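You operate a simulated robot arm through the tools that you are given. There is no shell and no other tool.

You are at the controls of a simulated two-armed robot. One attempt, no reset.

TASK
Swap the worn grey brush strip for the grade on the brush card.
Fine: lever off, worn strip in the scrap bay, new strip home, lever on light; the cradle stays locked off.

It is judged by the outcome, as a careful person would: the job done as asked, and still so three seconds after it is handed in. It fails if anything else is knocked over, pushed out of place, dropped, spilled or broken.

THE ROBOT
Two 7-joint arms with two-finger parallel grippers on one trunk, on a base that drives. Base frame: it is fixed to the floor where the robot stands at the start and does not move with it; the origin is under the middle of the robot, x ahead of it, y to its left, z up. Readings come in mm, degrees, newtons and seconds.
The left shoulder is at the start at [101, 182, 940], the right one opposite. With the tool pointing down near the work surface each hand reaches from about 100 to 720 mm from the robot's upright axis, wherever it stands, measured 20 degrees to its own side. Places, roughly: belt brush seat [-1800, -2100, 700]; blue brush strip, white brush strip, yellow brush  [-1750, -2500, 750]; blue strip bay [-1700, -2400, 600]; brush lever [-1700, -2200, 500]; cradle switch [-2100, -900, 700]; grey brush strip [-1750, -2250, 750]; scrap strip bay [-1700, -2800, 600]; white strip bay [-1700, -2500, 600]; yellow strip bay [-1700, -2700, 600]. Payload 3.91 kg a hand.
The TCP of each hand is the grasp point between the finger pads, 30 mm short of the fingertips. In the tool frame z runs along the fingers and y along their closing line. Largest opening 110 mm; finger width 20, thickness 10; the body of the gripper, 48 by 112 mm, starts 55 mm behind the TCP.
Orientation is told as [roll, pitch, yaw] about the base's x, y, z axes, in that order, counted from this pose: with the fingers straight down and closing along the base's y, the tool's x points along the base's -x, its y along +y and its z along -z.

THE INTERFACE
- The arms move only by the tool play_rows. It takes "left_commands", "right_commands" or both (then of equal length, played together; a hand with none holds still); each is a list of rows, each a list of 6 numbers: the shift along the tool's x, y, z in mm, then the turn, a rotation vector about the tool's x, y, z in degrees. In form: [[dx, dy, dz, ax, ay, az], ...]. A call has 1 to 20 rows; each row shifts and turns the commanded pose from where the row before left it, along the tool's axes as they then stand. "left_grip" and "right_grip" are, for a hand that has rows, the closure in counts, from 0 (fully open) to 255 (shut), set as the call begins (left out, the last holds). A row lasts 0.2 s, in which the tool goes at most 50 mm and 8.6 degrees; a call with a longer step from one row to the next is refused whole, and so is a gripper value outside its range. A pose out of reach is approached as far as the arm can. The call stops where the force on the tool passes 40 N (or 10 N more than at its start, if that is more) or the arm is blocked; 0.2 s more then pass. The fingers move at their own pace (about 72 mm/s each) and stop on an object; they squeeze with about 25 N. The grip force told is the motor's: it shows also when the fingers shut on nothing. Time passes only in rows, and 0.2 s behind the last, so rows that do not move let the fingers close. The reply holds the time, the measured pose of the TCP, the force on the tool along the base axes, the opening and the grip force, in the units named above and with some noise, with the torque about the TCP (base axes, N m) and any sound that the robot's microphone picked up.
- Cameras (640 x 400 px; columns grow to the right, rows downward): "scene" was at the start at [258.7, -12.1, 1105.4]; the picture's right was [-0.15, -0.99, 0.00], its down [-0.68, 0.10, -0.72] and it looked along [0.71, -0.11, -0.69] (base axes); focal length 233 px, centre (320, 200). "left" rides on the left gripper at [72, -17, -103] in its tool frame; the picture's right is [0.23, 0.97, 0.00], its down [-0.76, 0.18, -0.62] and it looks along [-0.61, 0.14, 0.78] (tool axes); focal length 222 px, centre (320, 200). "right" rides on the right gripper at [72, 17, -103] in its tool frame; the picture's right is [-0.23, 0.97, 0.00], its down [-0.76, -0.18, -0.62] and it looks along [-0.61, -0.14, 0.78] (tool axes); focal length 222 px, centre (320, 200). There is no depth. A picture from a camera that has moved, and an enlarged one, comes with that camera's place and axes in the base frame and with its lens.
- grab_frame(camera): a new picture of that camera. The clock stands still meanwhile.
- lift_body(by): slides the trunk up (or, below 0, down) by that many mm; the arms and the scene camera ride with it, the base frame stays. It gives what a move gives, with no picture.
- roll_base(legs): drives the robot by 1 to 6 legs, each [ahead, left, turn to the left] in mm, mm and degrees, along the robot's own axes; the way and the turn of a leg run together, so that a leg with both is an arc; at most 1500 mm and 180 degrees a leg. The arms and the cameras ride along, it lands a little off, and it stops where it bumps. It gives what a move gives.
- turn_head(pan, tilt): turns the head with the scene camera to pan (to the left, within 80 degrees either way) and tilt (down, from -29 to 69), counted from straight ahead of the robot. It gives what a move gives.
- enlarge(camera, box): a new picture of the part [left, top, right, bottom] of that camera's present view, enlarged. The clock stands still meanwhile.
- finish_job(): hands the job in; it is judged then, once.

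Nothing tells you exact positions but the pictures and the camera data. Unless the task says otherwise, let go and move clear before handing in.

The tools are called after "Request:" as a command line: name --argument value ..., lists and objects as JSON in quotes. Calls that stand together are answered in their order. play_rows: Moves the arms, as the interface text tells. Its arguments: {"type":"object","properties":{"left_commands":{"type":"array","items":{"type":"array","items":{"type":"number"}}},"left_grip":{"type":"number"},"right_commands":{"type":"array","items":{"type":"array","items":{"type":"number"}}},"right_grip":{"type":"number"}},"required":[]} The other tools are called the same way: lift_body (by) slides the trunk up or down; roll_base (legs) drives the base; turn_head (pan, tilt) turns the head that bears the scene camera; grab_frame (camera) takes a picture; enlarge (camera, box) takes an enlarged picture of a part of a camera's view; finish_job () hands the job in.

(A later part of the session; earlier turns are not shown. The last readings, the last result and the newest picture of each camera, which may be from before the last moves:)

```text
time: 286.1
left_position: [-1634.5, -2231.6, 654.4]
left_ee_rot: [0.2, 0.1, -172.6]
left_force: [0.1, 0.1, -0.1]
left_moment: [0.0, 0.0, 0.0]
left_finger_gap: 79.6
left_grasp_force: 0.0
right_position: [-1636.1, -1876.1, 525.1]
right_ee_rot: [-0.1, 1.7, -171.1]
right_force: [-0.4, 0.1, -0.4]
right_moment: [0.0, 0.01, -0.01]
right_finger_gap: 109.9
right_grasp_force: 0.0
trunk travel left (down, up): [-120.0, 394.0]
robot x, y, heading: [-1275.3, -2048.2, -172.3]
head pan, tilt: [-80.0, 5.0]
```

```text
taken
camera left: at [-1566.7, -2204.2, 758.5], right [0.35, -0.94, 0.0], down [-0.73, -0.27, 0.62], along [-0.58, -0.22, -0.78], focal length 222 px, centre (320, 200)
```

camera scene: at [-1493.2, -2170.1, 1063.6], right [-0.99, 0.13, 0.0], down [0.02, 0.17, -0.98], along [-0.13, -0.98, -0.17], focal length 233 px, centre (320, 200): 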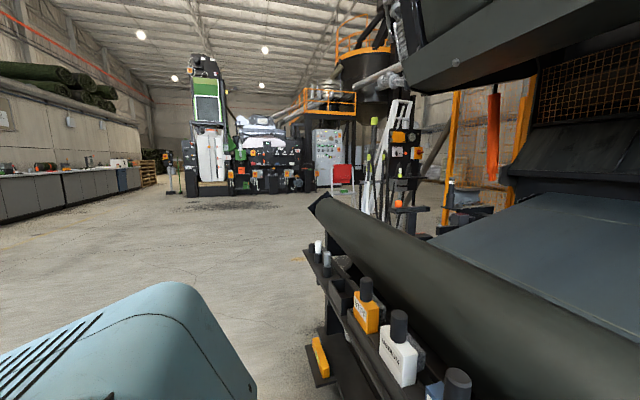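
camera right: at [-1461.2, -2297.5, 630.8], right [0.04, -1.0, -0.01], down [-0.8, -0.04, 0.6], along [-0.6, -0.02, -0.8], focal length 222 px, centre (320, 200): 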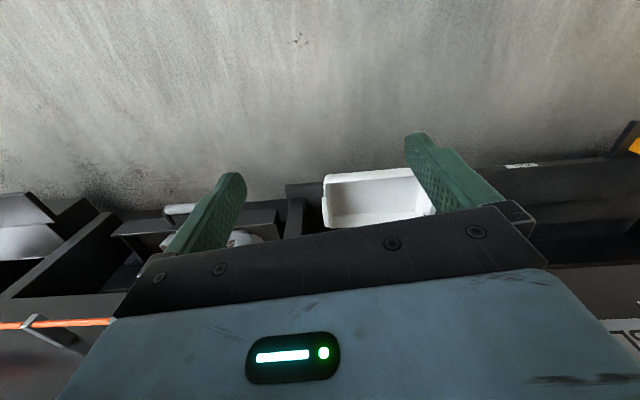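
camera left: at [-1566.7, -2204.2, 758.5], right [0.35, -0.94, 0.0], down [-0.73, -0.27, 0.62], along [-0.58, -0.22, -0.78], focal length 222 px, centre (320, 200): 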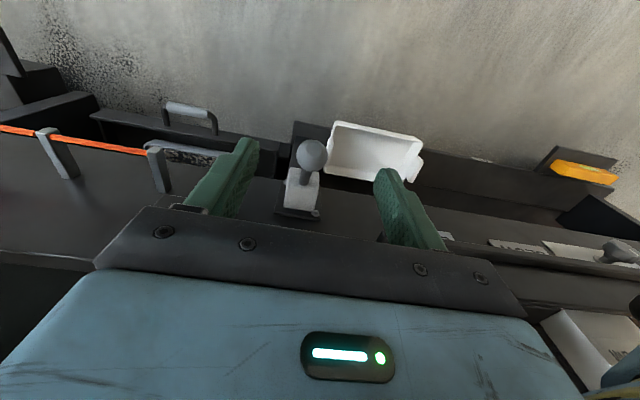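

Lever is up and holding. Now the worn strip: raise, align, grasp and lift it out.

Request:
lift_body --by 320

Request:
play_rows --left_commands '[[-29, -27, 0, 0, 0, 0], [-29, -27, 0, 0, 0, 0], [-29, -27, 0, 0, 0, 0], [-30, -27, 0, 0, 0, 0], [0, 0, 20, 0, 0, 0], [0, 0, 20, 0, 0, 0], [0, 0, 22, 0, 0, 0], [0, 0, 22, 0, 0, 0]]'

Request:
grab_frame --camera "left"

Request:
play_rows --left_commands '[[0, 0, 0, 0, 0, 0], [0, 0, 0, 0, 0, 0], [0, 0, 0, 0, 0, 0], [0, 0, 0, 0, 0, 0]]' --left_grip 230

Request:
play_rows --left_commands '[[0, 0, -5, 0, 0, 0], [0, 0, -10, 0, 0, 0], [0, 0, -15, 0, 0, 0], [0, 0, -15, 0, 0, 0], [0, 0, -15, 0, 0, 0], [0, 0, -15, 0, 0, 0], [0, 0, -15, 0, 0, 0], [0, 0, -15, 0, 0, 0], [0, 0, -10, 0, 0, 0]]'

Request:
grab_frame --camera "left"

Request:
turn_head --pan 5 --tilt 50

Request:
grab_frame --camera "scene"

```text
time: 289.3
left_position: [-1634.9, -2231.5, 974.5]
left_ee_rot: [0.1, 0.2, -172.5]
left_force: [0.1, -0.7, 0.2]
left_moment: [0.01, 0.0, 0.02]
left_finger_gap: 79.8
left_grasp_force: 0.1
right_position: [-1635.8, -1876.1, 844.9]
right_ee_rot: [-0.1, 2.0, -171.2]
right_force: [0.1, -0.5, 0.0]
right_moment: [0.0, 0.04, 0.0]
right_finger_gap: 109.8
right_grasp_force: 0.1
trunk travel left (down, up): [-440.0, 74.0]
robot x, y, heading: [-1273.3, -2047.4, -172.5]
head pan, tilt: [-80.0, 5.0]
```

```text
time: 291.1
left_position: [-1764.8, -2139.0, 888.6]
left_ee_rot: [0.1, 0.1, -172.5]
left_force: [0.8, 0.6, -0.1]
left_moment: [0.01, -0.01, -0.02]
left_finger_gap: 79.6
left_grasp_force: 0.1
right_position: [-1635.1, -1876.6, 845.3]
right_ee_rot: [-0.1, 1.8, -171.2]
right_force: [-0.6, -0.1, 0.3]
right_moment: [0.04, 0.01, 0.01]
right_finger_gap: 109.9
right_grasp_force: 0.0
trunk travel left (down, up): [-440.0, 74.0]
robot x, y, heading: [-1274.6, -2050.0, -172.4]
head pan, tilt: [-80.0, 5.0]
```

```text
taken
camera left: at [-1696.5, -2112.4, 992.6], right [0.35, -0.94, 0.0], down [-0.73, -0.27, 0.62], along [-0.58, -0.22, -0.78], focal length 222 px, centre (320, 200)
```

left: 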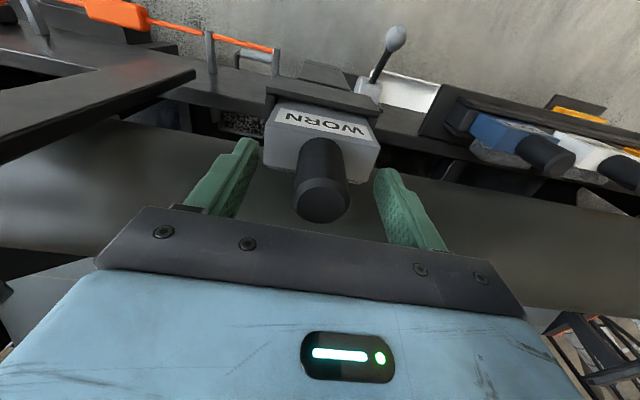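

```text
time: 292.1
left_position: [-1764.5, -2140.8, 890.5]
left_ee_rot: [0.1, 0.2, -172.6]
left_force: [-0.3, -0.3, 0.7]
left_moment: [0.14, 0.04, -0.03]
left_finger_gap: 30.3
left_grasp_force: 24.3
right_position: [-1634.4, -1876.9, 845.0]
right_ee_rot: [-0.1, 1.8, -171.2]
right_force: [-0.3, 0.1, 0.0]
right_moment: [-0.03, 0.01, 0.03]
right_finger_gap: 109.9
right_grasp_force: 0.0
trunk travel left (down, up): [-440.0, 74.0]
robot x, y, heading: [-1271.9, -2051.1, -172.4]
head pan, tilt: [-80.0, 5.0]
```

```text
time: 294.1
left_position: [-1764.8, -2139.2, 1004.2]
left_ee_rot: [0.1, 0.2, -172.6]
left_force: [0.0, 0.2, -1.9]
left_moment: [-0.02, 0.01, 0.01]
left_finger_gap: 30.6
left_grasp_force: 25.4
right_position: [-1635.8, -1876.6, 844.1]
right_ee_rot: [0.0, 1.8, -171.2]
right_force: [-0.7, -0.7, -0.1]
right_moment: [-0.02, 0.0, -0.02]
right_finger_gap: 110.0
right_grasp_force: 0.1
trunk travel left (down, up): [-440.0, 74.0]
robot x, y, heading: [-1270.3, -2051.4, -172.4]
head pan, tilt: [-80.0, 5.0]
```

```text
taken
camera left: at [-1696.8, -2112.1, 1108.1], right [0.35, -0.94, 0.0], down [-0.73, -0.27, 0.62], along [-0.58, -0.22, -0.78], focal length 222 px, centre (320, 200)
```

left: 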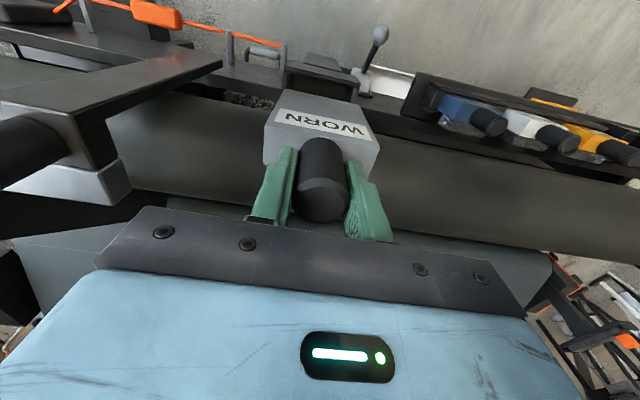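

```text
time: 295.7
left_position: [-1764.7, -2139.6, 1004.6]
left_ee_rot: [0.0, 0.3, -172.6]
left_force: [-0.4, -0.1, -2.2]
left_moment: [-0.04, -0.03, -0.01]
left_finger_gap: 30.5
left_grasp_force: 25.4
right_position: [-1635.5, -1876.6, 845.6]
right_ee_rot: [0.0, 1.8, -171.2]
right_force: [-0.7, 0.7, -0.2]
right_moment: [-0.03, 0.01, 0.0]
right_finger_gap: 110.0
right_grasp_force: 0.0
trunk travel left (down, up): [-440.0, 74.0]
robot x, y, heading: [-1275.3, -2052.0, -172.6]
head pan, tilt: [5.0, 50.0]
```

```text
taken
camera scene: at [-1439.6, -2079.1, 1354.2], right [-0.22, 0.98, 0.0], down [0.75, 0.17, -0.64], along [-0.63, -0.14, -0.77], focal length 233 px, centre (320, 200)
```

scene: 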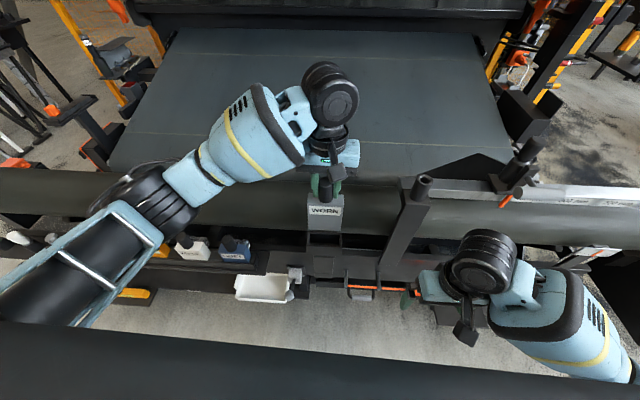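

The worn strip is out and held firmly. Let me check the strip's shape and the empty seat.

Request:
enlarge --camera "scene" --box '[280, 150, 380, 260]'

```text
3.64 times, centred on (330, 205) of scene
camera zoom: at [-1439.6, -2079.1, 1354.2], right [-0.22, 0.98, 0.0], down [0.75, 0.17, -0.64], along [-0.63, -0.14, -0.77], focal length 847 px, centre (284, 182)
```

zoom: 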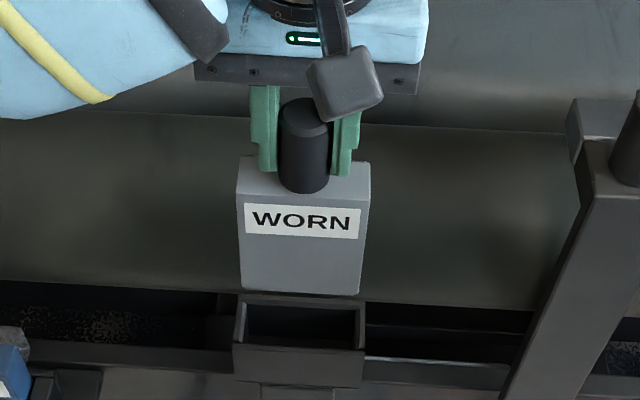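

The strip is ~90 mm tall and well clear. Pulling the hand in a little and left, then strafing left to the scrap bay.

Request:
play_rows --left_commands '[[15, 25, 0, 0, 0, 0], [15, 25, 0, 0, 0, 0], [15, 25, 0, 0, 0, 0], [15, 25, 0, 0, 0, 0], [15, 25, 0, 0, 0, 0], [15, 25, 0, 0, 0, 0]]'

Request:
roll_base --legs '[[0, 480, 0]]'

Request:
turn_head --pan 30 --tilt 50

Request:
grab_frame --camera "scene"

Request:
grab_frame --camera "left"

```text
time: 297.1
left_position: [-1657.6, -2275.9, 1006.3]
left_ee_rot: [0.1, 0.2, -172.5]
left_force: [0.6, 0.2, -1.8]
left_moment: [0.03, 0.01, -0.02]
left_finger_gap: 30.6
left_grasp_force: 25.3
right_position: [-1634.7, -1877.4, 844.9]
right_ee_rot: [-0.1, 1.8, -171.2]
right_force: [-0.2, 0.2, 0.5]
right_moment: [0.0, 0.0, -0.03]
right_finger_gap: 109.7
right_grasp_force: 0.1
trunk travel left (down, up): [-440.0, 74.0]
robot x, y, heading: [-1276.1, -2049.0, -172.4]
head pan, tilt: [5.0, 50.0]
```

```text
time: 301.8
left_position: [-1595.2, -2745.2, 1003.8]
left_ee_rot: [0.1, 0.2, -172.7]
left_force: [0.4, -0.6, -2.2]
left_moment: [-0.01, 0.03, -0.01]
left_finger_gap: 30.5
left_grasp_force: 25.6
right_position: [-1571.7, -2345.9, 846.0]
right_ee_rot: [-0.2, 1.8, -171.2]
right_force: [-0.1, 0.2, 0.0]
right_moment: [-0.01, -0.01, 0.0]
right_finger_gap: 110.0
right_grasp_force: 0.0
trunk travel left (down, up): [-440.0, 74.0]
robot x, y, heading: [-1210.3, -2522.3, -172.3]
head pan, tilt: [5.0, 50.0]
```

```text
time: 302.6
left_position: [-1594.4, -2746.6, 1005.3]
left_ee_rot: [0.2, 0.2, -172.6]
left_force: [0.1, 0.3, -2.3]
left_moment: [-0.01, 0.0, 0.0]
left_finger_gap: 30.2
left_grasp_force: 24.7
right_position: [-1572.6, -2347.1, 845.6]
right_ee_rot: [-0.1, 1.8, -171.2]
right_force: [-0.3, -0.2, -0.1]
right_moment: [0.01, -0.01, -0.03]
right_finger_gap: 109.9
right_grasp_force: 0.0
trunk travel left (down, up): [-440.0, 74.0]
robot x, y, heading: [-1210.0, -2520.0, -172.3]
head pan, tilt: [30.0, 50.0]
```

```text
taken
camera scene: at [-1362.5, -2579.6, 1354.1], right [-0.61, 0.79, 0.0], down [0.61, 0.47, -0.64], along [-0.51, -0.39, -0.77], focal length 233 px, centre (320, 200)
```

scene: 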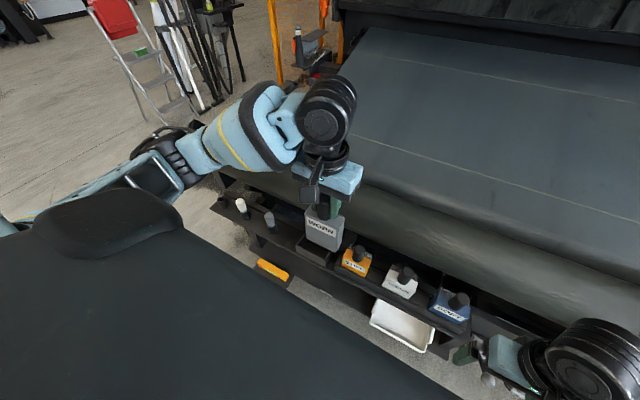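

```text
taken
camera left: at [-1526.3, -2718.7, 1108.6], right [0.35, -0.94, 0.0], down [-0.73, -0.27, 0.62], along [-0.58, -0.22, -0.78], focal length 222 px, centre (320, 200)
```

left: 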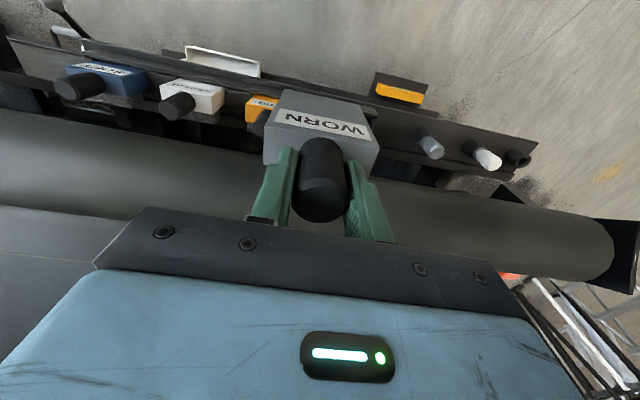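

Request:
enlarge --camera "scene" --box '[230, 170, 390, 290]'

Request:
turn_head --pan 55 --tilt 45

Request:
grab_frame --camera "scene"

```text
3.33 times, centred on (310, 230) of scene
camera zoom: at [-1362.5, -2579.6, 1354.1], right [-0.61, 0.79, 0.0], down [0.61, 0.47, -0.64], along [-0.51, -0.39, -0.77], focal length 776 px, centre (353, 100)
```

zoom: 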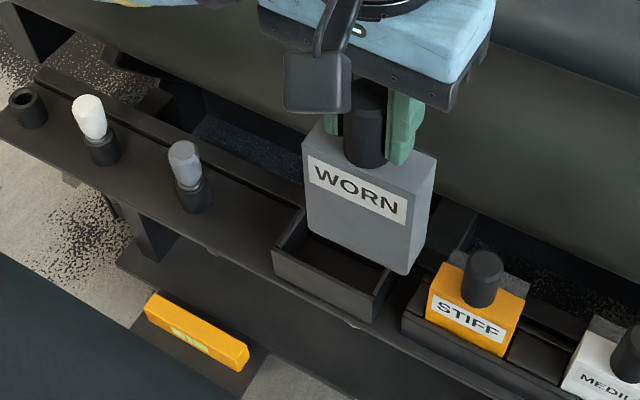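

```text
time: 303.5
left_position: [-1595.7, -2745.8, 1004.7]
left_ee_rot: [0.1, 0.2, -172.6]
left_force: [-0.8, -0.5, -2.5]
left_moment: [-0.02, 0.03, 0.0]
left_finger_gap: 30.0
left_grasp_force: 25.5
right_position: [-1573.2, -2345.7, 845.0]
right_ee_rot: [-0.2, 1.7, -171.2]
right_force: [0.2, 0.2, -0.1]
right_moment: [0.01, 0.01, -0.01]
right_finger_gap: 109.8
right_grasp_force: 0.0
trunk travel left (down, up): [-440.0, 74.0]
robot x, y, heading: [-1212.4, -2523.2, -172.5]
head pan, tilt: [55.0, 45.0]
```

```text
taken
camera scene: at [-1338.9, -2604.9, 1361.0], right [-0.89, 0.46, 0.0], down [0.33, 0.63, -0.71], along [-0.33, -0.63, -0.71], focal length 233 px, centre (320, 200)
```

scene: 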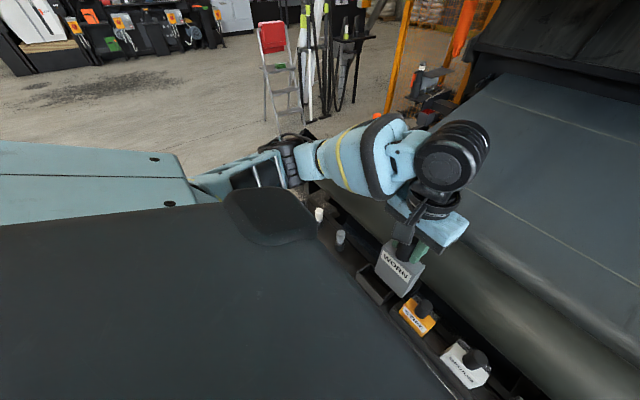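

Request:
play_rows --left_commands '[[0, -30, 0, 0, 0, 0], [0, -30, 0, 0, 0, 0], [0, -30, 0, 0, 0, 0]]'

Request:
grab_frame --camera "left"

Request:
enlarge --camera "left" --box '[330, 80, 490, 200]'

Request:
turn_head --pan 35 --tilt 50

Request:
enlarge --camera "scene" --box '[260, 170, 420, 290]'

```text
time: 304.3
left_position: [-1606.0, -2655.5, 1005.5]
left_ee_rot: [0.3, 0.1, -172.4]
left_force: [-0.5, 0.5, -2.4]
left_moment: [-0.04, -0.01, -0.01]
left_finger_gap: 30.2
left_grasp_force: 25.0
right_position: [-1573.3, -2346.8, 845.1]
right_ee_rot: [0.0, 1.8, -171.3]
right_force: [0.1, 0.0, 0.5]
right_moment: [-0.02, -0.01, 0.03]
right_finger_gap: 110.1
right_grasp_force: 0.1
trunk travel left (down, up): [-440.0, 74.0]
robot x, y, heading: [-1210.2, -2518.9, -172.4]
head pan, tilt: [55.0, 45.0]
```

```text
taken
camera left: at [-1538.2, -2628.3, 1108.5], right [0.35, -0.94, 0.0], down [-0.73, -0.27, 0.62], along [-0.58, -0.22, -0.78], focal length 222 px, centre (320, 200)
```

left: 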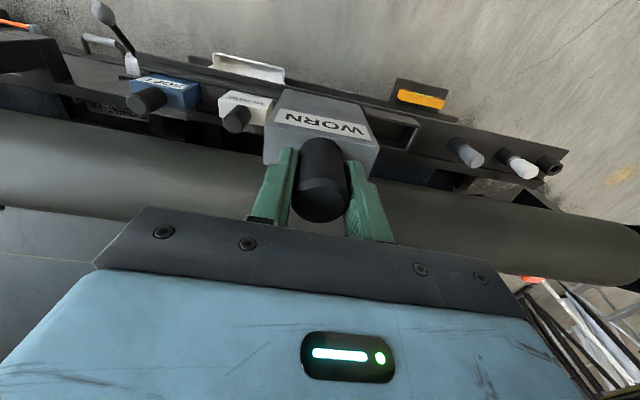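

```text
3.33 times, centred on (410, 140) of left
camera zoom: at [-1538.2, -2628.3, 1108.5], right [0.35, -0.94, 0.0], down [-0.73, -0.27, 0.62], along [-0.58, -0.22, -0.78], focal length 740 px, centre (20, 400)
```

zoom: 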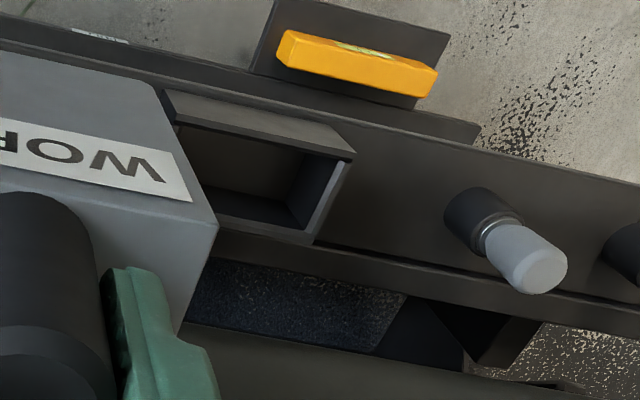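

```text
time: 305.2
left_position: [-1606.4, -2655.6, 1005.4]
left_ee_rot: [0.0, 0.2, -172.6]
left_force: [0.2, -0.1, -2.6]
left_moment: [-0.03, 0.0, 0.01]
left_finger_gap: 30.3
left_grasp_force: 25.0
right_position: [-1572.4, -2347.1, 844.6]
right_ee_rot: [-0.1, 1.8, -171.3]
right_force: [-0.2, 0.7, -0.2]
right_moment: [-0.01, -0.01, -0.05]
right_finger_gap: 110.2
right_grasp_force: 0.1
trunk travel left (down, up): [-440.0, 74.0]
robot x, y, heading: [-1212.5, -2525.0, -172.5]
head pan, tilt: [35.0, 50.0]
```

```text
3.33 times, centred on (340, 230) of scene
camera zoom: at [-1358.0, -2584.8, 1354.2], right [-0.68, 0.74, 0.0], down [0.56, 0.52, -0.64], along [-0.47, -0.44, -0.77], focal length 776 px, centre (253, 100)
```

zoom: 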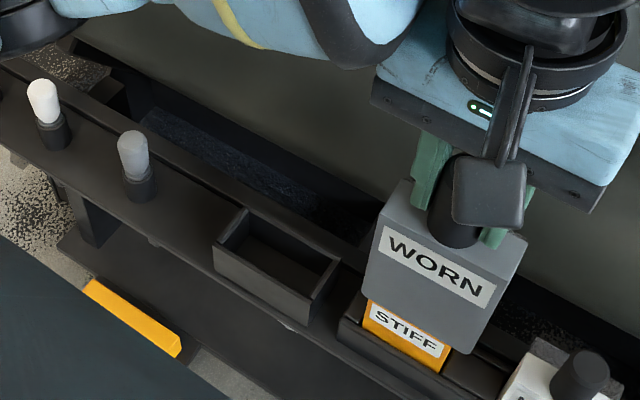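

The scrap bin's rim is at z≈646, its centre about [-1660,-2833], outer 115×59 mm. Moving the worn strip over it.

Request:
play_rows --left_commands '[[-12, 28, 0, 0, 0, 0], [-12, 28, 0, 0, 0, 0], [-12, 28, 0, 0, 0, 0], [-12, 28, 0, 0, 0, 0], [-12, 28, 0, 0, 0, 0], [-11.7, 29.6, 0, 0, 0, 0]]'

Request:
play_rows --left_commands '[[0, 0, 25, 0, 0, 0], [0, 0, 25, 0, 0, 0], [0, 0, 25, 0, 0, 0], [0, 0, 25, 0, 0, 0], [0, 0, 25, 0, 0, 0]]'

Request:
enlarge --camera "scene" --box '[230, 150, 390, 290]'

Request:
grab_frame --camera "left"

```text
time: 306.6
left_position: [-1655.7, -2834.2, 1005.2]
left_ee_rot: [0.1, 0.2, -172.6]
left_force: [-0.9, 0.5, -2.0]
left_moment: [-0.01, 0.0, 0.01]
left_finger_gap: 30.6
left_grasp_force: 25.6
right_position: [-1571.7, -2347.3, 845.9]
right_ee_rot: [-0.1, 1.8, -171.1]
right_force: [0.4, 0.1, 0.6]
right_moment: [0.0, -0.02, -0.02]
right_finger_gap: 109.8
right_grasp_force: 0.0
trunk travel left (down, up): [-440.0, 74.0]
robot x, y, heading: [-1214.4, -2519.2, -172.4]
head pan, tilt: [35.0, 50.0]
```

```text
time: 307.8
left_position: [-1656.2, -2833.7, 880.5]
left_ee_rot: [0.0, 0.1, -172.6]
left_force: [0.3, -0.4, -2.4]
left_moment: [0.02, 0.0, -0.01]
left_finger_gap: 30.3
left_grasp_force: 24.9
right_position: [-1572.6, -2346.4, 845.0]
right_ee_rot: [-0.1, 1.8, -171.2]
right_force: [-0.3, 0.3, -0.7]
right_moment: [0.03, 0.0, 0.02]
right_finger_gap: 110.1
right_grasp_force: 0.0
trunk travel left (down, up): [-440.0, 74.0]
robot x, y, heading: [-1214.1, -2520.6, -172.1]
head pan, tilt: [35.0, 50.0]
```

```text
2.86 times, centred on (310, 220) of scene
camera zoom: at [-1358.1, -2585.0, 1354.1], right [-0.68, 0.74, 0.0], down [0.56, 0.52, -0.64], along [-0.47, -0.44, -0.77], focal length 665 px, centre (349, 143)
```

zoom: 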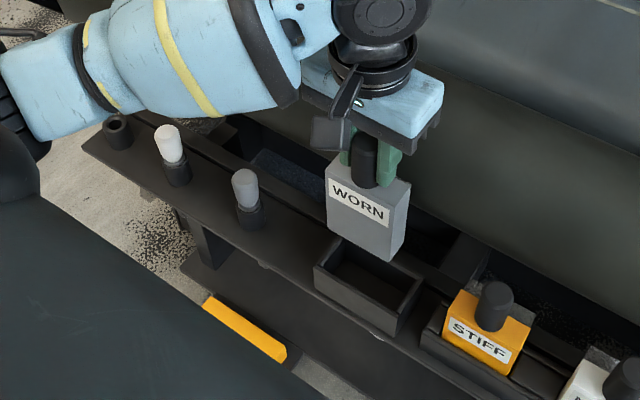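

```text
taken
camera left: at [-1587.4, -2806.6, 983.6], right [0.35, -0.94, 0.0], down [-0.73, -0.27, 0.62], along [-0.58, -0.22, -0.78], focal length 222 px, centre (320, 200)
```

left: 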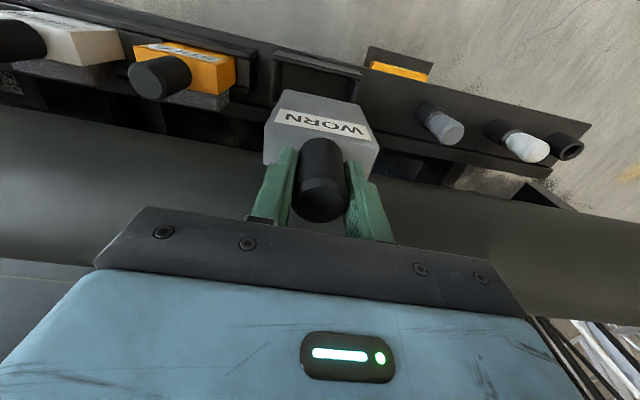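

Alignment looks right (block footprint inside the bin outline). Small correction, then lower slowly to just above the rim and re-check.

Request:
play_rows --left_commands '[[3, -5, 15, 0, 0, 0], [0, 0, 20, 0, 0, 0], [0, 0, 20, 0, 0, 0], [0, 0, 15, 0, 0, 0]]'

Request:
enlarge --camera "scene" --box '[270, 180, 370, 280]'

```text
time: 308.8
left_position: [-1652.0, -2829.3, 810.3]
left_ee_rot: [0.1, 0.1, -172.7]
left_force: [0.2, 0.1, -1.4]
left_moment: [0.0, 0.01, -0.02]
left_finger_gap: 30.3
left_grasp_force: 24.9
right_position: [-1572.3, -2347.5, 845.2]
right_ee_rot: [-0.1, 1.8, -171.2]
right_force: [1.0, -0.1, -0.1]
right_moment: [0.0, -0.04, 0.01]
right_finger_gap: 109.9
right_grasp_force: 0.1
trunk travel left (down, up): [-440.0, 74.0]
robot x, y, heading: [-1210.3, -2523.1, -172.5]
head pan, tilt: [35.0, 50.0]
```

```text
4.00 times, centred on (320, 230) of scene
camera zoom: at [-1358.1, -2584.9, 1354.1], right [-0.68, 0.74, 0.0], down [0.56, 0.52, -0.64], along [-0.47, -0.44, -0.77], focal length 932 px, centre (320, 80)
```

zoom: 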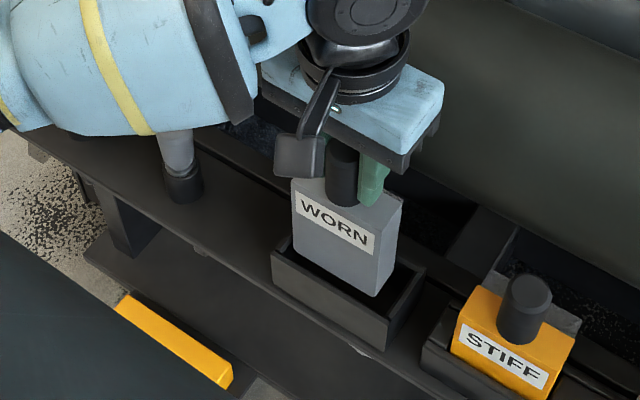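

It's entering the bin cleanly. Lowering gently until it rests.

Request:
play_rows --left_commands '[[0, 0, 10, 0, 0, 0], [0, 0, 10, 0, 0, 0], [0, 0, 10, 0, 0, 0]]'

Request:
play_rows --left_commands '[[0, 0, 5, 0, 0, 0], [0, 0, 5, 0, 0, 0], [0, 0, 4, 0, 0, 0]]'

Request:
enlarge --camera "scene" --box '[270, 180, 370, 280]'

```text
time: 309.6
left_position: [-1653.5, -2828.8, 781.4]
left_ee_rot: [0.1, 0.2, -172.4]
left_force: [-0.6, 0.4, -1.7]
left_moment: [-0.01, -0.05, -0.02]
left_finger_gap: 30.3
left_grasp_force: 25.0
right_position: [-1573.4, -2346.5, 845.1]
right_ee_rot: [0.0, 1.8, -171.2]
right_force: [0.2, 0.3, 0.5]
right_moment: [0.0, -0.01, 0.0]
right_finger_gap: 110.2
right_grasp_force: 0.1
trunk travel left (down, up): [-440.0, 74.0]
robot x, y, heading: [-1212.4, -2520.1, -172.3]
head pan, tilt: [35.0, 50.0]
```

```text
time: 310.4
left_position: [-1652.2, -2829.8, 766.8]
left_ee_rot: [0.2, 0.2, -172.6]
left_force: [-1.1, -0.3, -1.9]
left_moment: [0.02, 0.01, -0.02]
left_finger_gap: 30.2
left_grasp_force: 25.0
right_position: [-1571.1, -2346.5, 844.2]
right_ee_rot: [-0.1, 1.8, -171.2]
right_force: [-0.3, 0.2, 0.3]
right_moment: [0.0, 0.01, 0.01]
right_finger_gap: 110.1
right_grasp_force: 0.1
trunk travel left (down, up): [-440.0, 74.0]
robot x, y, heading: [-1211.0, -2523.6, -172.5]
head pan, tilt: [35.0, 50.0]
```

```text
4.00 times, centred on (320, 230) of scene
camera zoom: at [-1358.1, -2584.9, 1354.1], right [-0.68, 0.74, 0.0], down [0.56, 0.52, -0.64], along [-0.47, -0.44, -0.77], focal length 932 px, centre (320, 80)
```

zoom: 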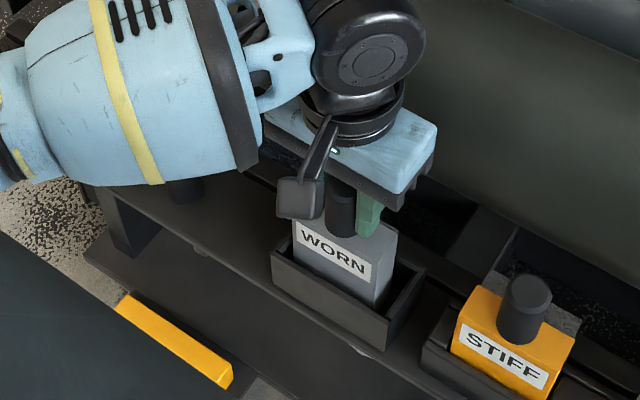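

Request:
play_rows --left_commands '[[0, 0, 3, 0, 0, 0], [0, 0, 3, 0, 0, 0], [0, 0, 3, 0, 0, 0]]'

Request:
play_rows --left_commands '[[0, 0, 2, 0, 0, 0], [0, 0, 2, 0, 0, 0], [0, 0, 0, 0, 0, 0]]'

```text
time: 311.2
left_position: [-1652.5, -2829.4, 762.3]
left_ee_rot: [0.1, -0.3, -172.5]
left_force: [4.6, -3.0, 30.6]
left_moment: [0.41, -0.18, -0.07]
left_finger_gap: 30.6
left_grasp_force: 25.2
right_position: [-1571.0, -2345.9, 845.9]
right_ee_rot: [-0.1, 1.5, -171.2]
right_force: [0.5, 0.0, -0.5]
right_moment: [-0.01, 0.02, 0.0]
right_finger_gap: 110.0
right_grasp_force: 0.0
trunk travel left (down, up): [-440.0, 74.0]
robot x, y, heading: [-1208.1, -2521.2, -172.7]
head pan, tilt: [35.0, 50.0]
```

```text
time: 311.8
left_position: [-1653.7, -2828.9, 757.9]
left_ee_rot: [0.0, -0.3, -172.4]
left_force: [7.0, -0.5, 20.3]
left_moment: [0.04, -0.75, -0.08]
left_finger_gap: 30.5
left_grasp_force: 24.8
right_position: [-1571.7, -2346.5, 844.5]
right_ee_rot: [-0.1, 1.8, -171.2]
right_force: [0.2, -0.3, 0.0]
right_moment: [0.0, 0.0, 0.0]
right_finger_gap: 110.2
right_grasp_force: 0.1
trunk travel left (down, up): [-440.0, 74.0]
robot x, y, heading: [-1212.2, -2519.3, -172.6]
head pan, tilt: [35.0, 50.0]
stopped in row 3 (left hand): the force on the tool passed its limit at 42 N (the readings are from after the stop); the commanded pose is now the measured one
```

It's resting on the bin floor. Releasing and lifting away.

Request:
play_rows --left_commands '[[0, 0, -2, 0, 0, 0], [0, 0, 0, 0, 0, 0], [0, 0, 0, 0, 0, 0], [0, 0, 0, 0, 0, 0]]' --left_grip 110

Request:
play_rows --left_commands '[[0, 0, -10, 0, 0, 0], [0, 0, -25, 0, 0, 0], [0, 0, -30, 0, 0, 0], [0, 0, -35, 0, 0, 0], [0, 0, -40, 0, 0, 0], [0, 0, -40, 0, 0, 0]]'

Request:
enlarge --camera "scene" --box '[240, 160, 400, 290]'

Request:
grab_frame --camera "left"

```text
time: 312.8
left_position: [-1654.5, -2830.1, 758.2]
left_ee_rot: [0.1, -0.1, -172.5]
left_force: [0.3, -0.1, -0.4]
left_moment: [-0.03, 0.03, 0.0]
left_finger_gap: 62.6
left_grasp_force: 0.1
right_position: [-1572.1, -2347.0, 845.8]
right_ee_rot: [-0.1, 1.8, -171.2]
right_force: [-0.7, 0.1, -0.7]
right_moment: [-0.03, -0.01, 0.04]
right_finger_gap: 109.8
right_grasp_force: 0.1
trunk travel left (down, up): [-440.0, 74.0]
robot x, y, heading: [-1211.2, -2521.1, -172.5]
head pan, tilt: [35.0, 50.0]
```

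```text
time: 314.2
left_position: [-1651.7, -2828.3, 939.5]
left_ee_rot: [0.1, -0.2, -172.6]
left_force: [0.0, 0.1, 0.3]
left_moment: [0.01, 0.0, 0.04]
left_finger_gap: 62.6
left_grasp_force: 0.1
right_position: [-1573.4, -2345.8, 845.1]
right_ee_rot: [-0.1, 1.9, -171.2]
right_force: [0.7, 0.7, 0.0]
right_moment: [0.01, -0.01, 0.03]
right_finger_gap: 109.8
right_grasp_force: 0.0
trunk travel left (down, up): [-440.0, 74.0]
robot x, y, heading: [-1212.8, -2522.8, -172.4]
head pan, tilt: [35.0, 50.0]
```

```text
3.08 times, centred on (320, 225) of scene
camera zoom: at [-1357.9, -2584.7, 1354.2], right [-0.68, 0.74, 0.0], down [0.56, 0.52, -0.64], along [-0.47, -0.44, -0.77], focal length 717 px, centre (320, 123)
```

zoom: 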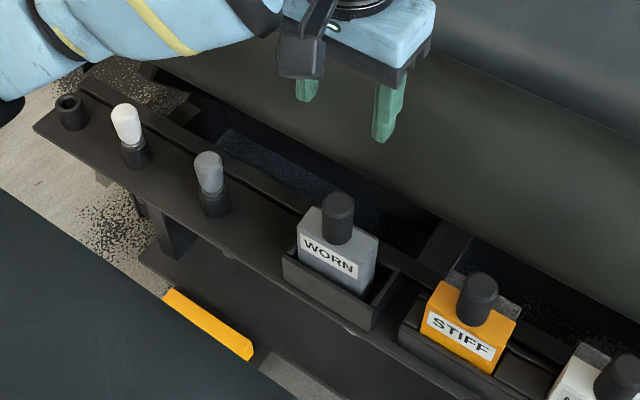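

```text
taken
camera left: at [-1583.7, -2801.2, 1041.8], right [0.35, -0.94, 0.0], down [-0.73, -0.27, 0.62], along [-0.58, -0.22, -0.78], focal length 222 px, centre (320, 200)
```

left: 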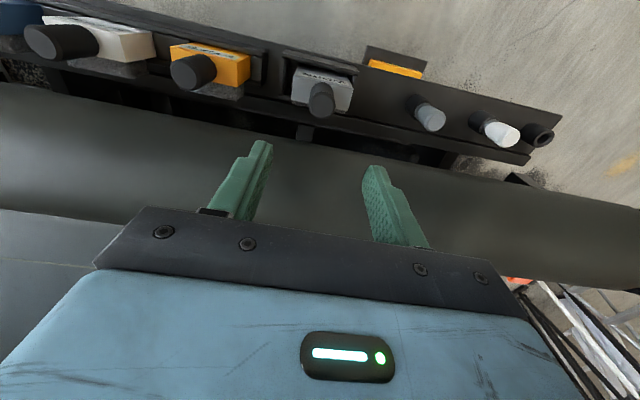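

The worn strip stands upright in the scrap bay. Now to the blue SOFT strip: lift, strafe right 300 mm.

Request:
play_rows --left_commands '[[12, -15, -12, 0, 0, 0], [12, -20, -12, 0, 0, 0], [12, -20, -12, 0, 0, 0], [12, -20, -12, 0, 0, 0], [12, -25, -12, 0, 0, 0]]'

Request:
roll_base --legs '[[0, -300, 0]]'

Request:
grab_frame --camera "left"

Request:
turn_head --pan 15 --tilt 50

Request:
grab_frame --camera "scene"

```text
time: 315.4
left_position: [-1607.6, -2720.0, 997.8]
left_ee_rot: [0.1, -0.2, -172.5]
left_force: [-0.3, 0.1, -0.2]
left_moment: [0.01, 0.03, -0.01]
left_finger_gap: 62.6
left_grasp_force: 0.1
right_position: [-1572.2, -2346.7, 844.7]
right_ee_rot: [-0.1, 1.7, -171.2]
right_force: [-1.1, 0.5, -0.3]
right_moment: [-0.01, 0.0, -0.01]
right_finger_gap: 109.9
right_grasp_force: 0.1
trunk travel left (down, up): [-440.0, 74.0]
robot x, y, heading: [-1214.5, -2520.3, -172.4]
head pan, tilt: [35.0, 50.0]
```

```text
time: 318.6
left_position: [-1646.9, -2423.3, 997.7]
left_ee_rot: [0.0, -0.1, -172.7]
left_force: [0.0, -0.2, 0.0]
left_moment: [-0.01, -0.01, -0.02]
left_finger_gap: 62.9
left_grasp_force: 0.1
right_position: [-1612.6, -2048.6, 844.3]
right_ee_rot: [-0.1, 1.9, -171.4]
right_force: [0.6, 0.1, -0.3]
right_moment: [0.01, 0.0, -0.02]
right_finger_gap: 110.0
right_grasp_force: 0.0
trunk travel left (down, up): [-440.0, 74.0]
robot x, y, heading: [-1250.8, -2224.5, -172.6]
head pan, tilt: [35.0, 50.0]
```

```text
taken
camera left: at [-1578.0, -2396.2, 1100.6], right [0.35, -0.94, 0.0], down [-0.73, -0.27, 0.63], along [-0.59, -0.22, -0.78], focal length 222 px, centre (320, 200)
```

left: 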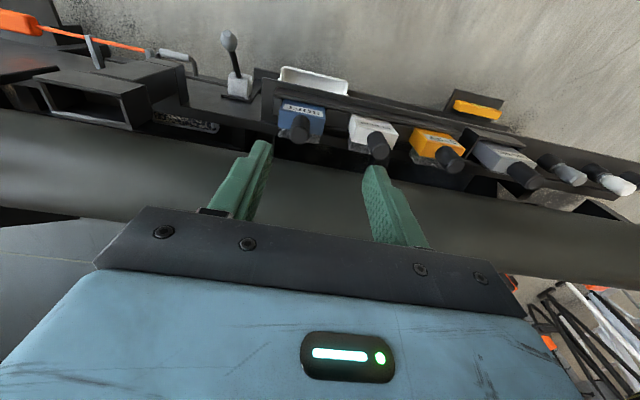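

```text
time: 319.4
left_position: [-1647.7, -2424.4, 998.5]
left_ee_rot: [0.0, 0.0, -172.8]
left_force: [0.0, 0.3, -0.1]
left_moment: [-0.04, 0.04, 0.04]
left_finger_gap: 62.4
left_grasp_force: 0.1
right_position: [-1611.9, -2049.2, 845.1]
right_ee_rot: [0.1, 1.8, -171.4]
right_force: [-0.2, -0.1, 0.6]
right_moment: [0.01, -0.02, 0.01]
right_finger_gap: 110.2
right_grasp_force: 0.1
trunk travel left (down, up): [-440.0, 74.0]
robot x, y, heading: [-1252.2, -2220.0, -172.7]
head pan, tilt: [15.0, 50.0]
```

```text
taken
camera scene: at [-1411.9, -2264.6, 1354.2], right [-0.38, 0.92, 0.0], down [0.71, 0.29, -0.64], along [-0.59, -0.25, -0.77], focal length 233 px, centre (320, 200)
```

scene: 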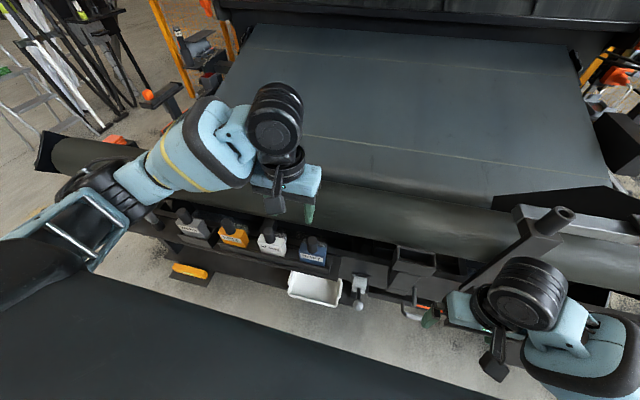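

Blue handle is near [-1714,-2411], top z≈775–789. Moving over it and lowering partway for a precise look.

Request:
play_rows --left_commands '[[-16, -5.5, 20, 0, 0, 0], [-16, -5.5, 20, 0, 0, 0], [-16, -5.5, 28, 0, 0, 0], [-15.7, -5.4, 30, 0, 0, 0]]'

Request:
grab_frame --camera "left"

Request:
enlarge --camera "scene" --box '[240, 170, 380, 290]'

```text
time: 320.4
left_position: [-1713.2, -2409.2, 898.3]
left_ee_rot: [0.1, -0.2, -172.7]
left_force: [0.4, 0.0, 0.3]
left_moment: [0.0, 0.01, 0.0]
left_finger_gap: 62.5
left_grasp_force: 0.1
right_position: [-1611.3, -2048.6, 844.2]
right_ee_rot: [-0.1, 1.9, -171.4]
right_force: [-0.6, -1.2, -0.4]
right_moment: [-0.01, -0.01, 0.01]
right_finger_gap: 110.0
right_grasp_force: 0.2
trunk travel left (down, up): [-440.0, 74.0]
robot x, y, heading: [-1252.9, -2222.0, -172.7]
head pan, tilt: [15.0, 50.0]
```

```text
taken
camera left: at [-1645.1, -2383.3, 1002.1], right [0.35, -0.94, 0.0], down [-0.73, -0.27, 0.63], along [-0.59, -0.22, -0.78], focal length 222 px, centre (320, 200)
```

left: 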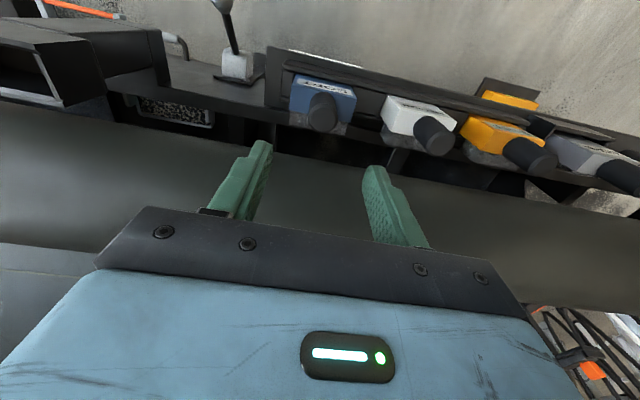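

```text
3.33 times, centred on (310, 230) of scene
camera zoom: at [-1412.3, -2264.4, 1354.1], right [-0.38, 0.92, 0.0], down [0.71, 0.29, -0.64], along [-0.59, -0.25, -0.77], focal length 776 px, centre (353, 100)
```

zoom: 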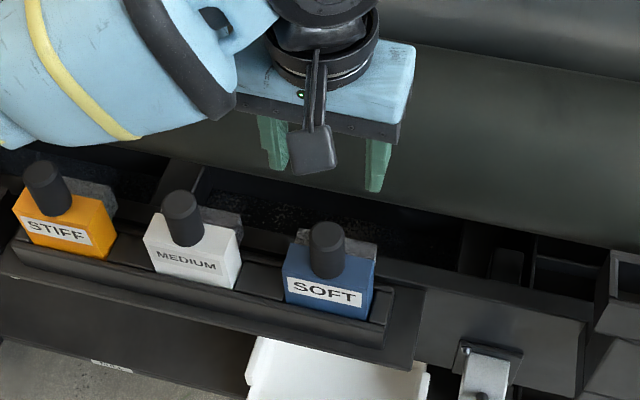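

Blue handle fixed at [-1711,-2410.5,787]. Descending to the same relative grip as the worn one.

Request:
play_rows --left_commands '[[2, 1.5, 20, 0, 0, 0], [0, 0, 20, 0, 0, 0], [0, 0, 20, 0, 0, 0], [0, 0, 15, 0, 0, 0]]'

Request:
grab_frame --camera "left"

```text
time: 321.4
left_position: [-1710.7, -2410.7, 825.0]
left_ee_rot: [0.1, -0.1, -172.7]
left_force: [-0.3, -0.3, 0.1]
left_moment: [-0.02, 0.01, -0.02]
left_finger_gap: 62.8
left_grasp_force: 0.0
right_position: [-1611.1, -2048.9, 844.3]
right_ee_rot: [-0.1, 1.8, -171.4]
right_force: [0.1, 0.2, -0.1]
right_moment: [-0.03, -0.01, 0.0]
right_finger_gap: 110.0
right_grasp_force: 0.1
trunk travel left (down, up): [-440.0, 74.0]
robot x, y, heading: [-1248.5, -2222.1, -172.6]
head pan, tilt: [15.0, 50.0]
```

```text
taken
camera left: at [-1642.1, -2384.4, 927.1], right [0.35, -0.94, 0.0], down [-0.73, -0.27, 0.63], along [-0.59, -0.22, -0.78], focal length 222 px, centre (320, 200)
```

left: 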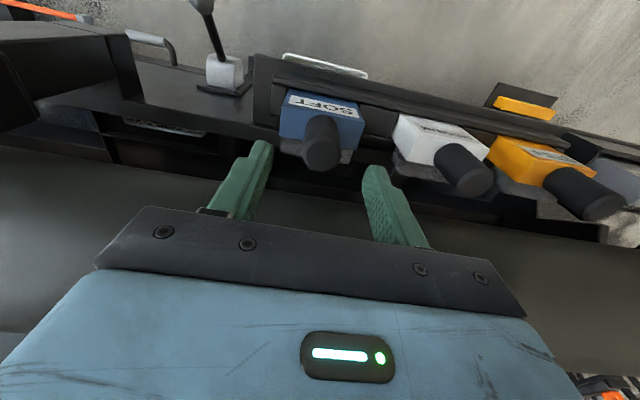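

Perfectly in line. Final descent and grip.

Request:
play_rows --left_commands '[[0, 0, 16, 0, 0, 0], [0, 0, 16, 0, 0, 0], [0, 0, 16, 0, 0, 0]]'

Request:
grab_frame --camera "left"

Request:
play_rows --left_commands '[[0, 0, 0, 0, 0, 0], [0, 0, 0, 0, 0, 0], [0, 0, 0, 0, 0, 0], [0, 0, 0, 0, 0, 0]]' --left_grip 230

Request:
play_rows --left_commands '[[0, 0, -3, 0, 0, 0], [0, 0, -3, 0, 0, 0], [0, 0, -4, 0, 0, 0]]'

```text
time: 322.2
left_position: [-1710.8, -2410.8, 776.0]
left_ee_rot: [0.1, -0.2, -172.7]
left_force: [0.3, 0.9, -0.1]
left_moment: [0.01, 0.0, -0.01]
left_finger_gap: 62.4
left_grasp_force: 0.0
right_position: [-1612.3, -2047.9, 845.2]
right_ee_rot: [-0.1, 1.8, -171.4]
right_force: [-0.2, -0.2, 0.8]
right_moment: [-0.03, -0.04, 0.03]
right_finger_gap: 110.0
right_grasp_force: 0.1
trunk travel left (down, up): [-440.0, 74.0]
robot x, y, heading: [-1252.4, -2224.0, -172.5]
head pan, tilt: [15.0, 50.0]
```

```text
taken
camera left: at [-1642.0, -2384.6, 879.5], right [0.35, -0.94, 0.0], down [-0.73, -0.27, 0.63], along [-0.59, -0.22, -0.78], focal length 222 px, centre (320, 200)
```

left: 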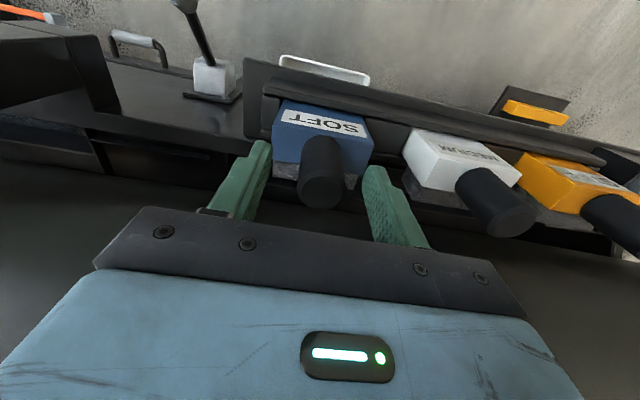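

```text
time: 323.2
left_position: [-1710.4, -2411.8, 776.7]
left_ee_rot: [0.2, -0.1, -172.7]
left_force: [0.2, -2.7, -0.5]
left_moment: [-0.3, 0.05, -0.02]
left_finger_gap: 30.4
left_grasp_force: 25.1
right_position: [-1611.6, -2049.7, 844.9]
right_ee_rot: [-0.1, 1.8, -171.3]
right_force: [0.7, 0.2, -0.2]
right_moment: [0.01, 0.01, 0.04]
right_finger_gap: 110.1
right_grasp_force: 0.1
trunk travel left (down, up): [-440.0, 74.0]
robot x, y, heading: [-1250.6, -2224.3, -172.5]
head pan, tilt: [15.0, 50.0]
```

```text
time: 324.0
left_position: [-1712.1, -2413.1, 785.7]
left_ee_rot: [0.1, -0.1, -172.7]
left_force: [0.8, -3.3, -3.3]
left_moment: [-0.51, -0.09, -0.03]
left_finger_gap: 30.3
left_grasp_force: 25.3
right_position: [-1611.5, -2048.3, 843.4]
right_ee_rot: [-0.1, 1.9, -171.4]
right_force: [0.3, -0.5, -0.8]
right_moment: [-0.02, 0.02, 0.03]
right_finger_gap: 109.7
right_grasp_force: 0.1
trunk travel left (down, up): [-440.0, 74.0]
robot x, y, heading: [-1248.4, -2219.9, -172.6]
head pan, tilt: [15.0, 50.0]
```

Gripped; lifting straight up out of its bay.

Request:
play_rows --left_commands '[[0, 0, -10, 0, 0, 0], [0, 0, -15, 0, 0, 0], [0, 0, -20, 0, 0, 0], [0, 0, -25, 0, 0, 0], [0, 0, -25, 0, 0, 0], [0, 0, -25, 0, 0, 0], [0, 0, -25, 0, 0, 0], [0, 0, -25, 0, 0, 0], [0, 0, -25, 0, 0, 0], [0, 0, -25, 0, 0, 0]]'

Request:
grab_frame --camera "left"

Request:
enlarge --camera "scene" --box '[220, 120, 380, 290]'

```text
time: 326.2
left_position: [-1710.3, -2410.5, 1004.9]
left_ee_rot: [0.1, -0.1, -172.6]
left_force: [0.0, 0.0, -1.8]
left_moment: [-0.02, -0.03, 0.01]
left_finger_gap: 30.4
left_grasp_force: 25.1
right_position: [-1611.9, -2049.0, 844.3]
right_ee_rot: [0.0, 1.9, -171.5]
right_force: [0.2, -0.3, -0.3]
right_moment: [0.0, -0.07, 0.01]
right_finger_gap: 110.2
right_grasp_force: 0.0
trunk travel left (down, up): [-440.0, 74.0]
robot x, y, heading: [-1254.1, -2220.1, -172.5]
head pan, tilt: [15.0, 50.0]
```

```text
taken
camera left: at [-1641.1, -2383.5, 1109.7], right [0.35, -0.94, 0.0], down [-0.73, -0.27, 0.62], along [-0.59, -0.22, -0.78], focal length 222 px, centre (320, 200)
```

left: 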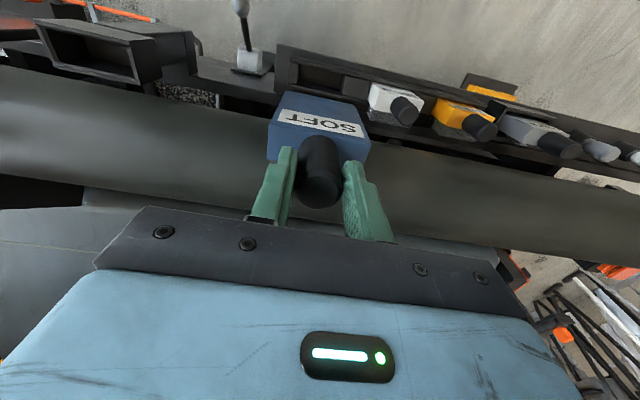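

```text
2.35 times, centred on (300, 205) of scene
camera zoom: at [-1411.9, -2264.4, 1354.2], right [-0.38, 0.92, 0.0], down [0.71, 0.29, -0.64], along [-0.59, -0.25, -0.77], focal length 548 px, centre (367, 188)
```

zoom: 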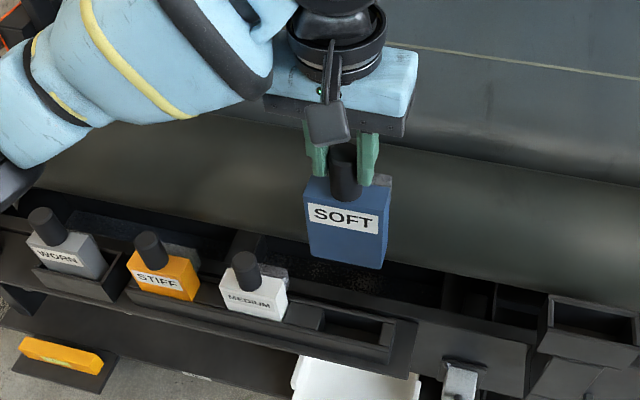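

Request:
enlarge --camera "left" --box '[240, 80, 400, 220]'

```text
2.86 times, centred on (320, 150) of left
camera zoom: at [-1641.1, -2383.5, 1109.7], right [0.35, -0.94, 0.0], down [-0.73, -0.27, 0.62], along [-0.59, -0.22, -0.78], focal length 635 px, centre (320, 343)
```

zoom: 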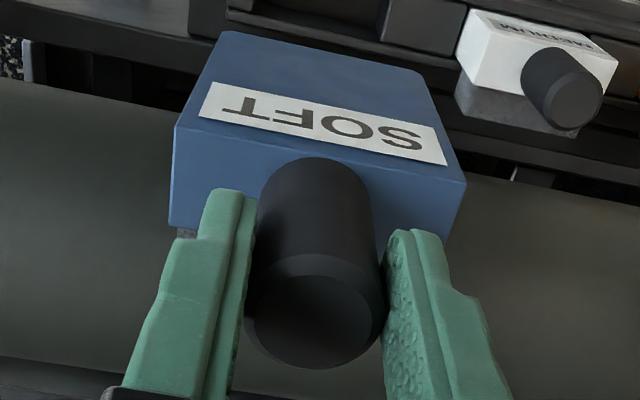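

The blue strip hangs square in the grip. Strafing right 180 mm with it toward the seat.

Request:
roll_base --legs '[[0, -178, 0]]'

Request:
turn_head --pan 0 --tilt 50

Request:
grab_frame --camera "scene"

Request:
grab_frame --camera "left"

```text
time: 328.4
left_position: [-1732.7, -2237.0, 1006.2]
left_ee_rot: [0.1, 0.0, -172.7]
left_force: [0.4, 0.1, -2.5]
left_moment: [0.01, 0.0, -0.01]
left_finger_gap: 30.4
left_grasp_force: 24.8
right_position: [-1633.9, -1873.5, 846.1]
right_ee_rot: [-0.1, 1.7, -171.3]
right_force: [-0.2, 0.9, 0.3]
right_moment: [0.01, -0.01, -0.01]
right_finger_gap: 109.7
right_grasp_force: 0.0
trunk travel left (down, up): [-440.0, 74.0]
robot x, y, heading: [-1271.9, -2048.2, -172.7]
head pan, tilt: [15.0, 50.0]
```

```text
time: 329.2
left_position: [-1732.9, -2237.0, 1006.0]
left_ee_rot: [-0.1, -0.2, -172.8]
left_force: [0.2, 0.2, -2.4]
left_moment: [0.0, -0.05, 0.01]
left_finger_gap: 30.4
left_grasp_force: 25.0
right_position: [-1633.8, -1875.0, 844.9]
right_ee_rot: [0.0, 1.8, -171.5]
right_force: [-0.6, 0.2, 0.1]
right_moment: [0.04, -0.01, 0.0]
right_finger_gap: 110.2
right_grasp_force: 0.1
trunk travel left (down, up): [-440.0, 74.0]
robot x, y, heading: [-1277.5, -2050.1, -172.6]
head pan, tilt: [0.0, 50.0]
```

```text
taken
camera scene: at [-1439.9, -2071.1, 1354.1], right [-0.13, 0.99, 0.0], down [0.76, 0.1, -0.64], along [-0.64, -0.08, -0.77], focal length 233 px, centre (320, 200)
```

scene: 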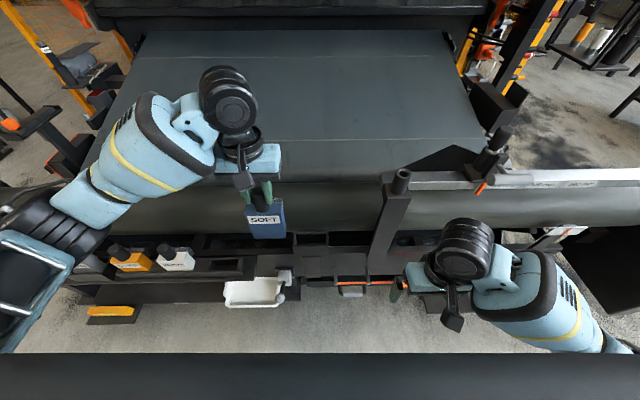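

```text
taken
camera left: at [-1664.2, -2209.6, 1109.3], right [0.35, -0.94, 0.0], down [-0.73, -0.27, 0.62], along [-0.59, -0.22, -0.78], focal length 222 px, centre (320, 200)
```

left: 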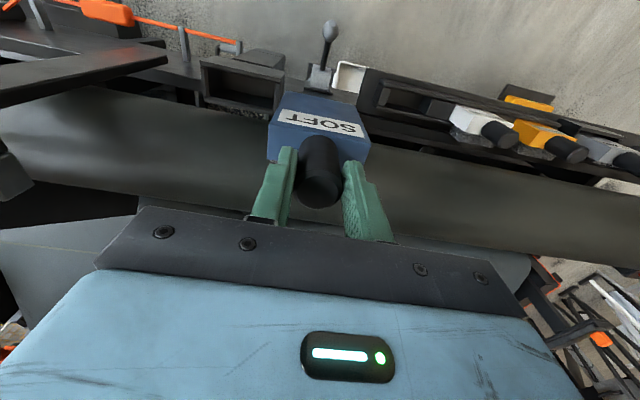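

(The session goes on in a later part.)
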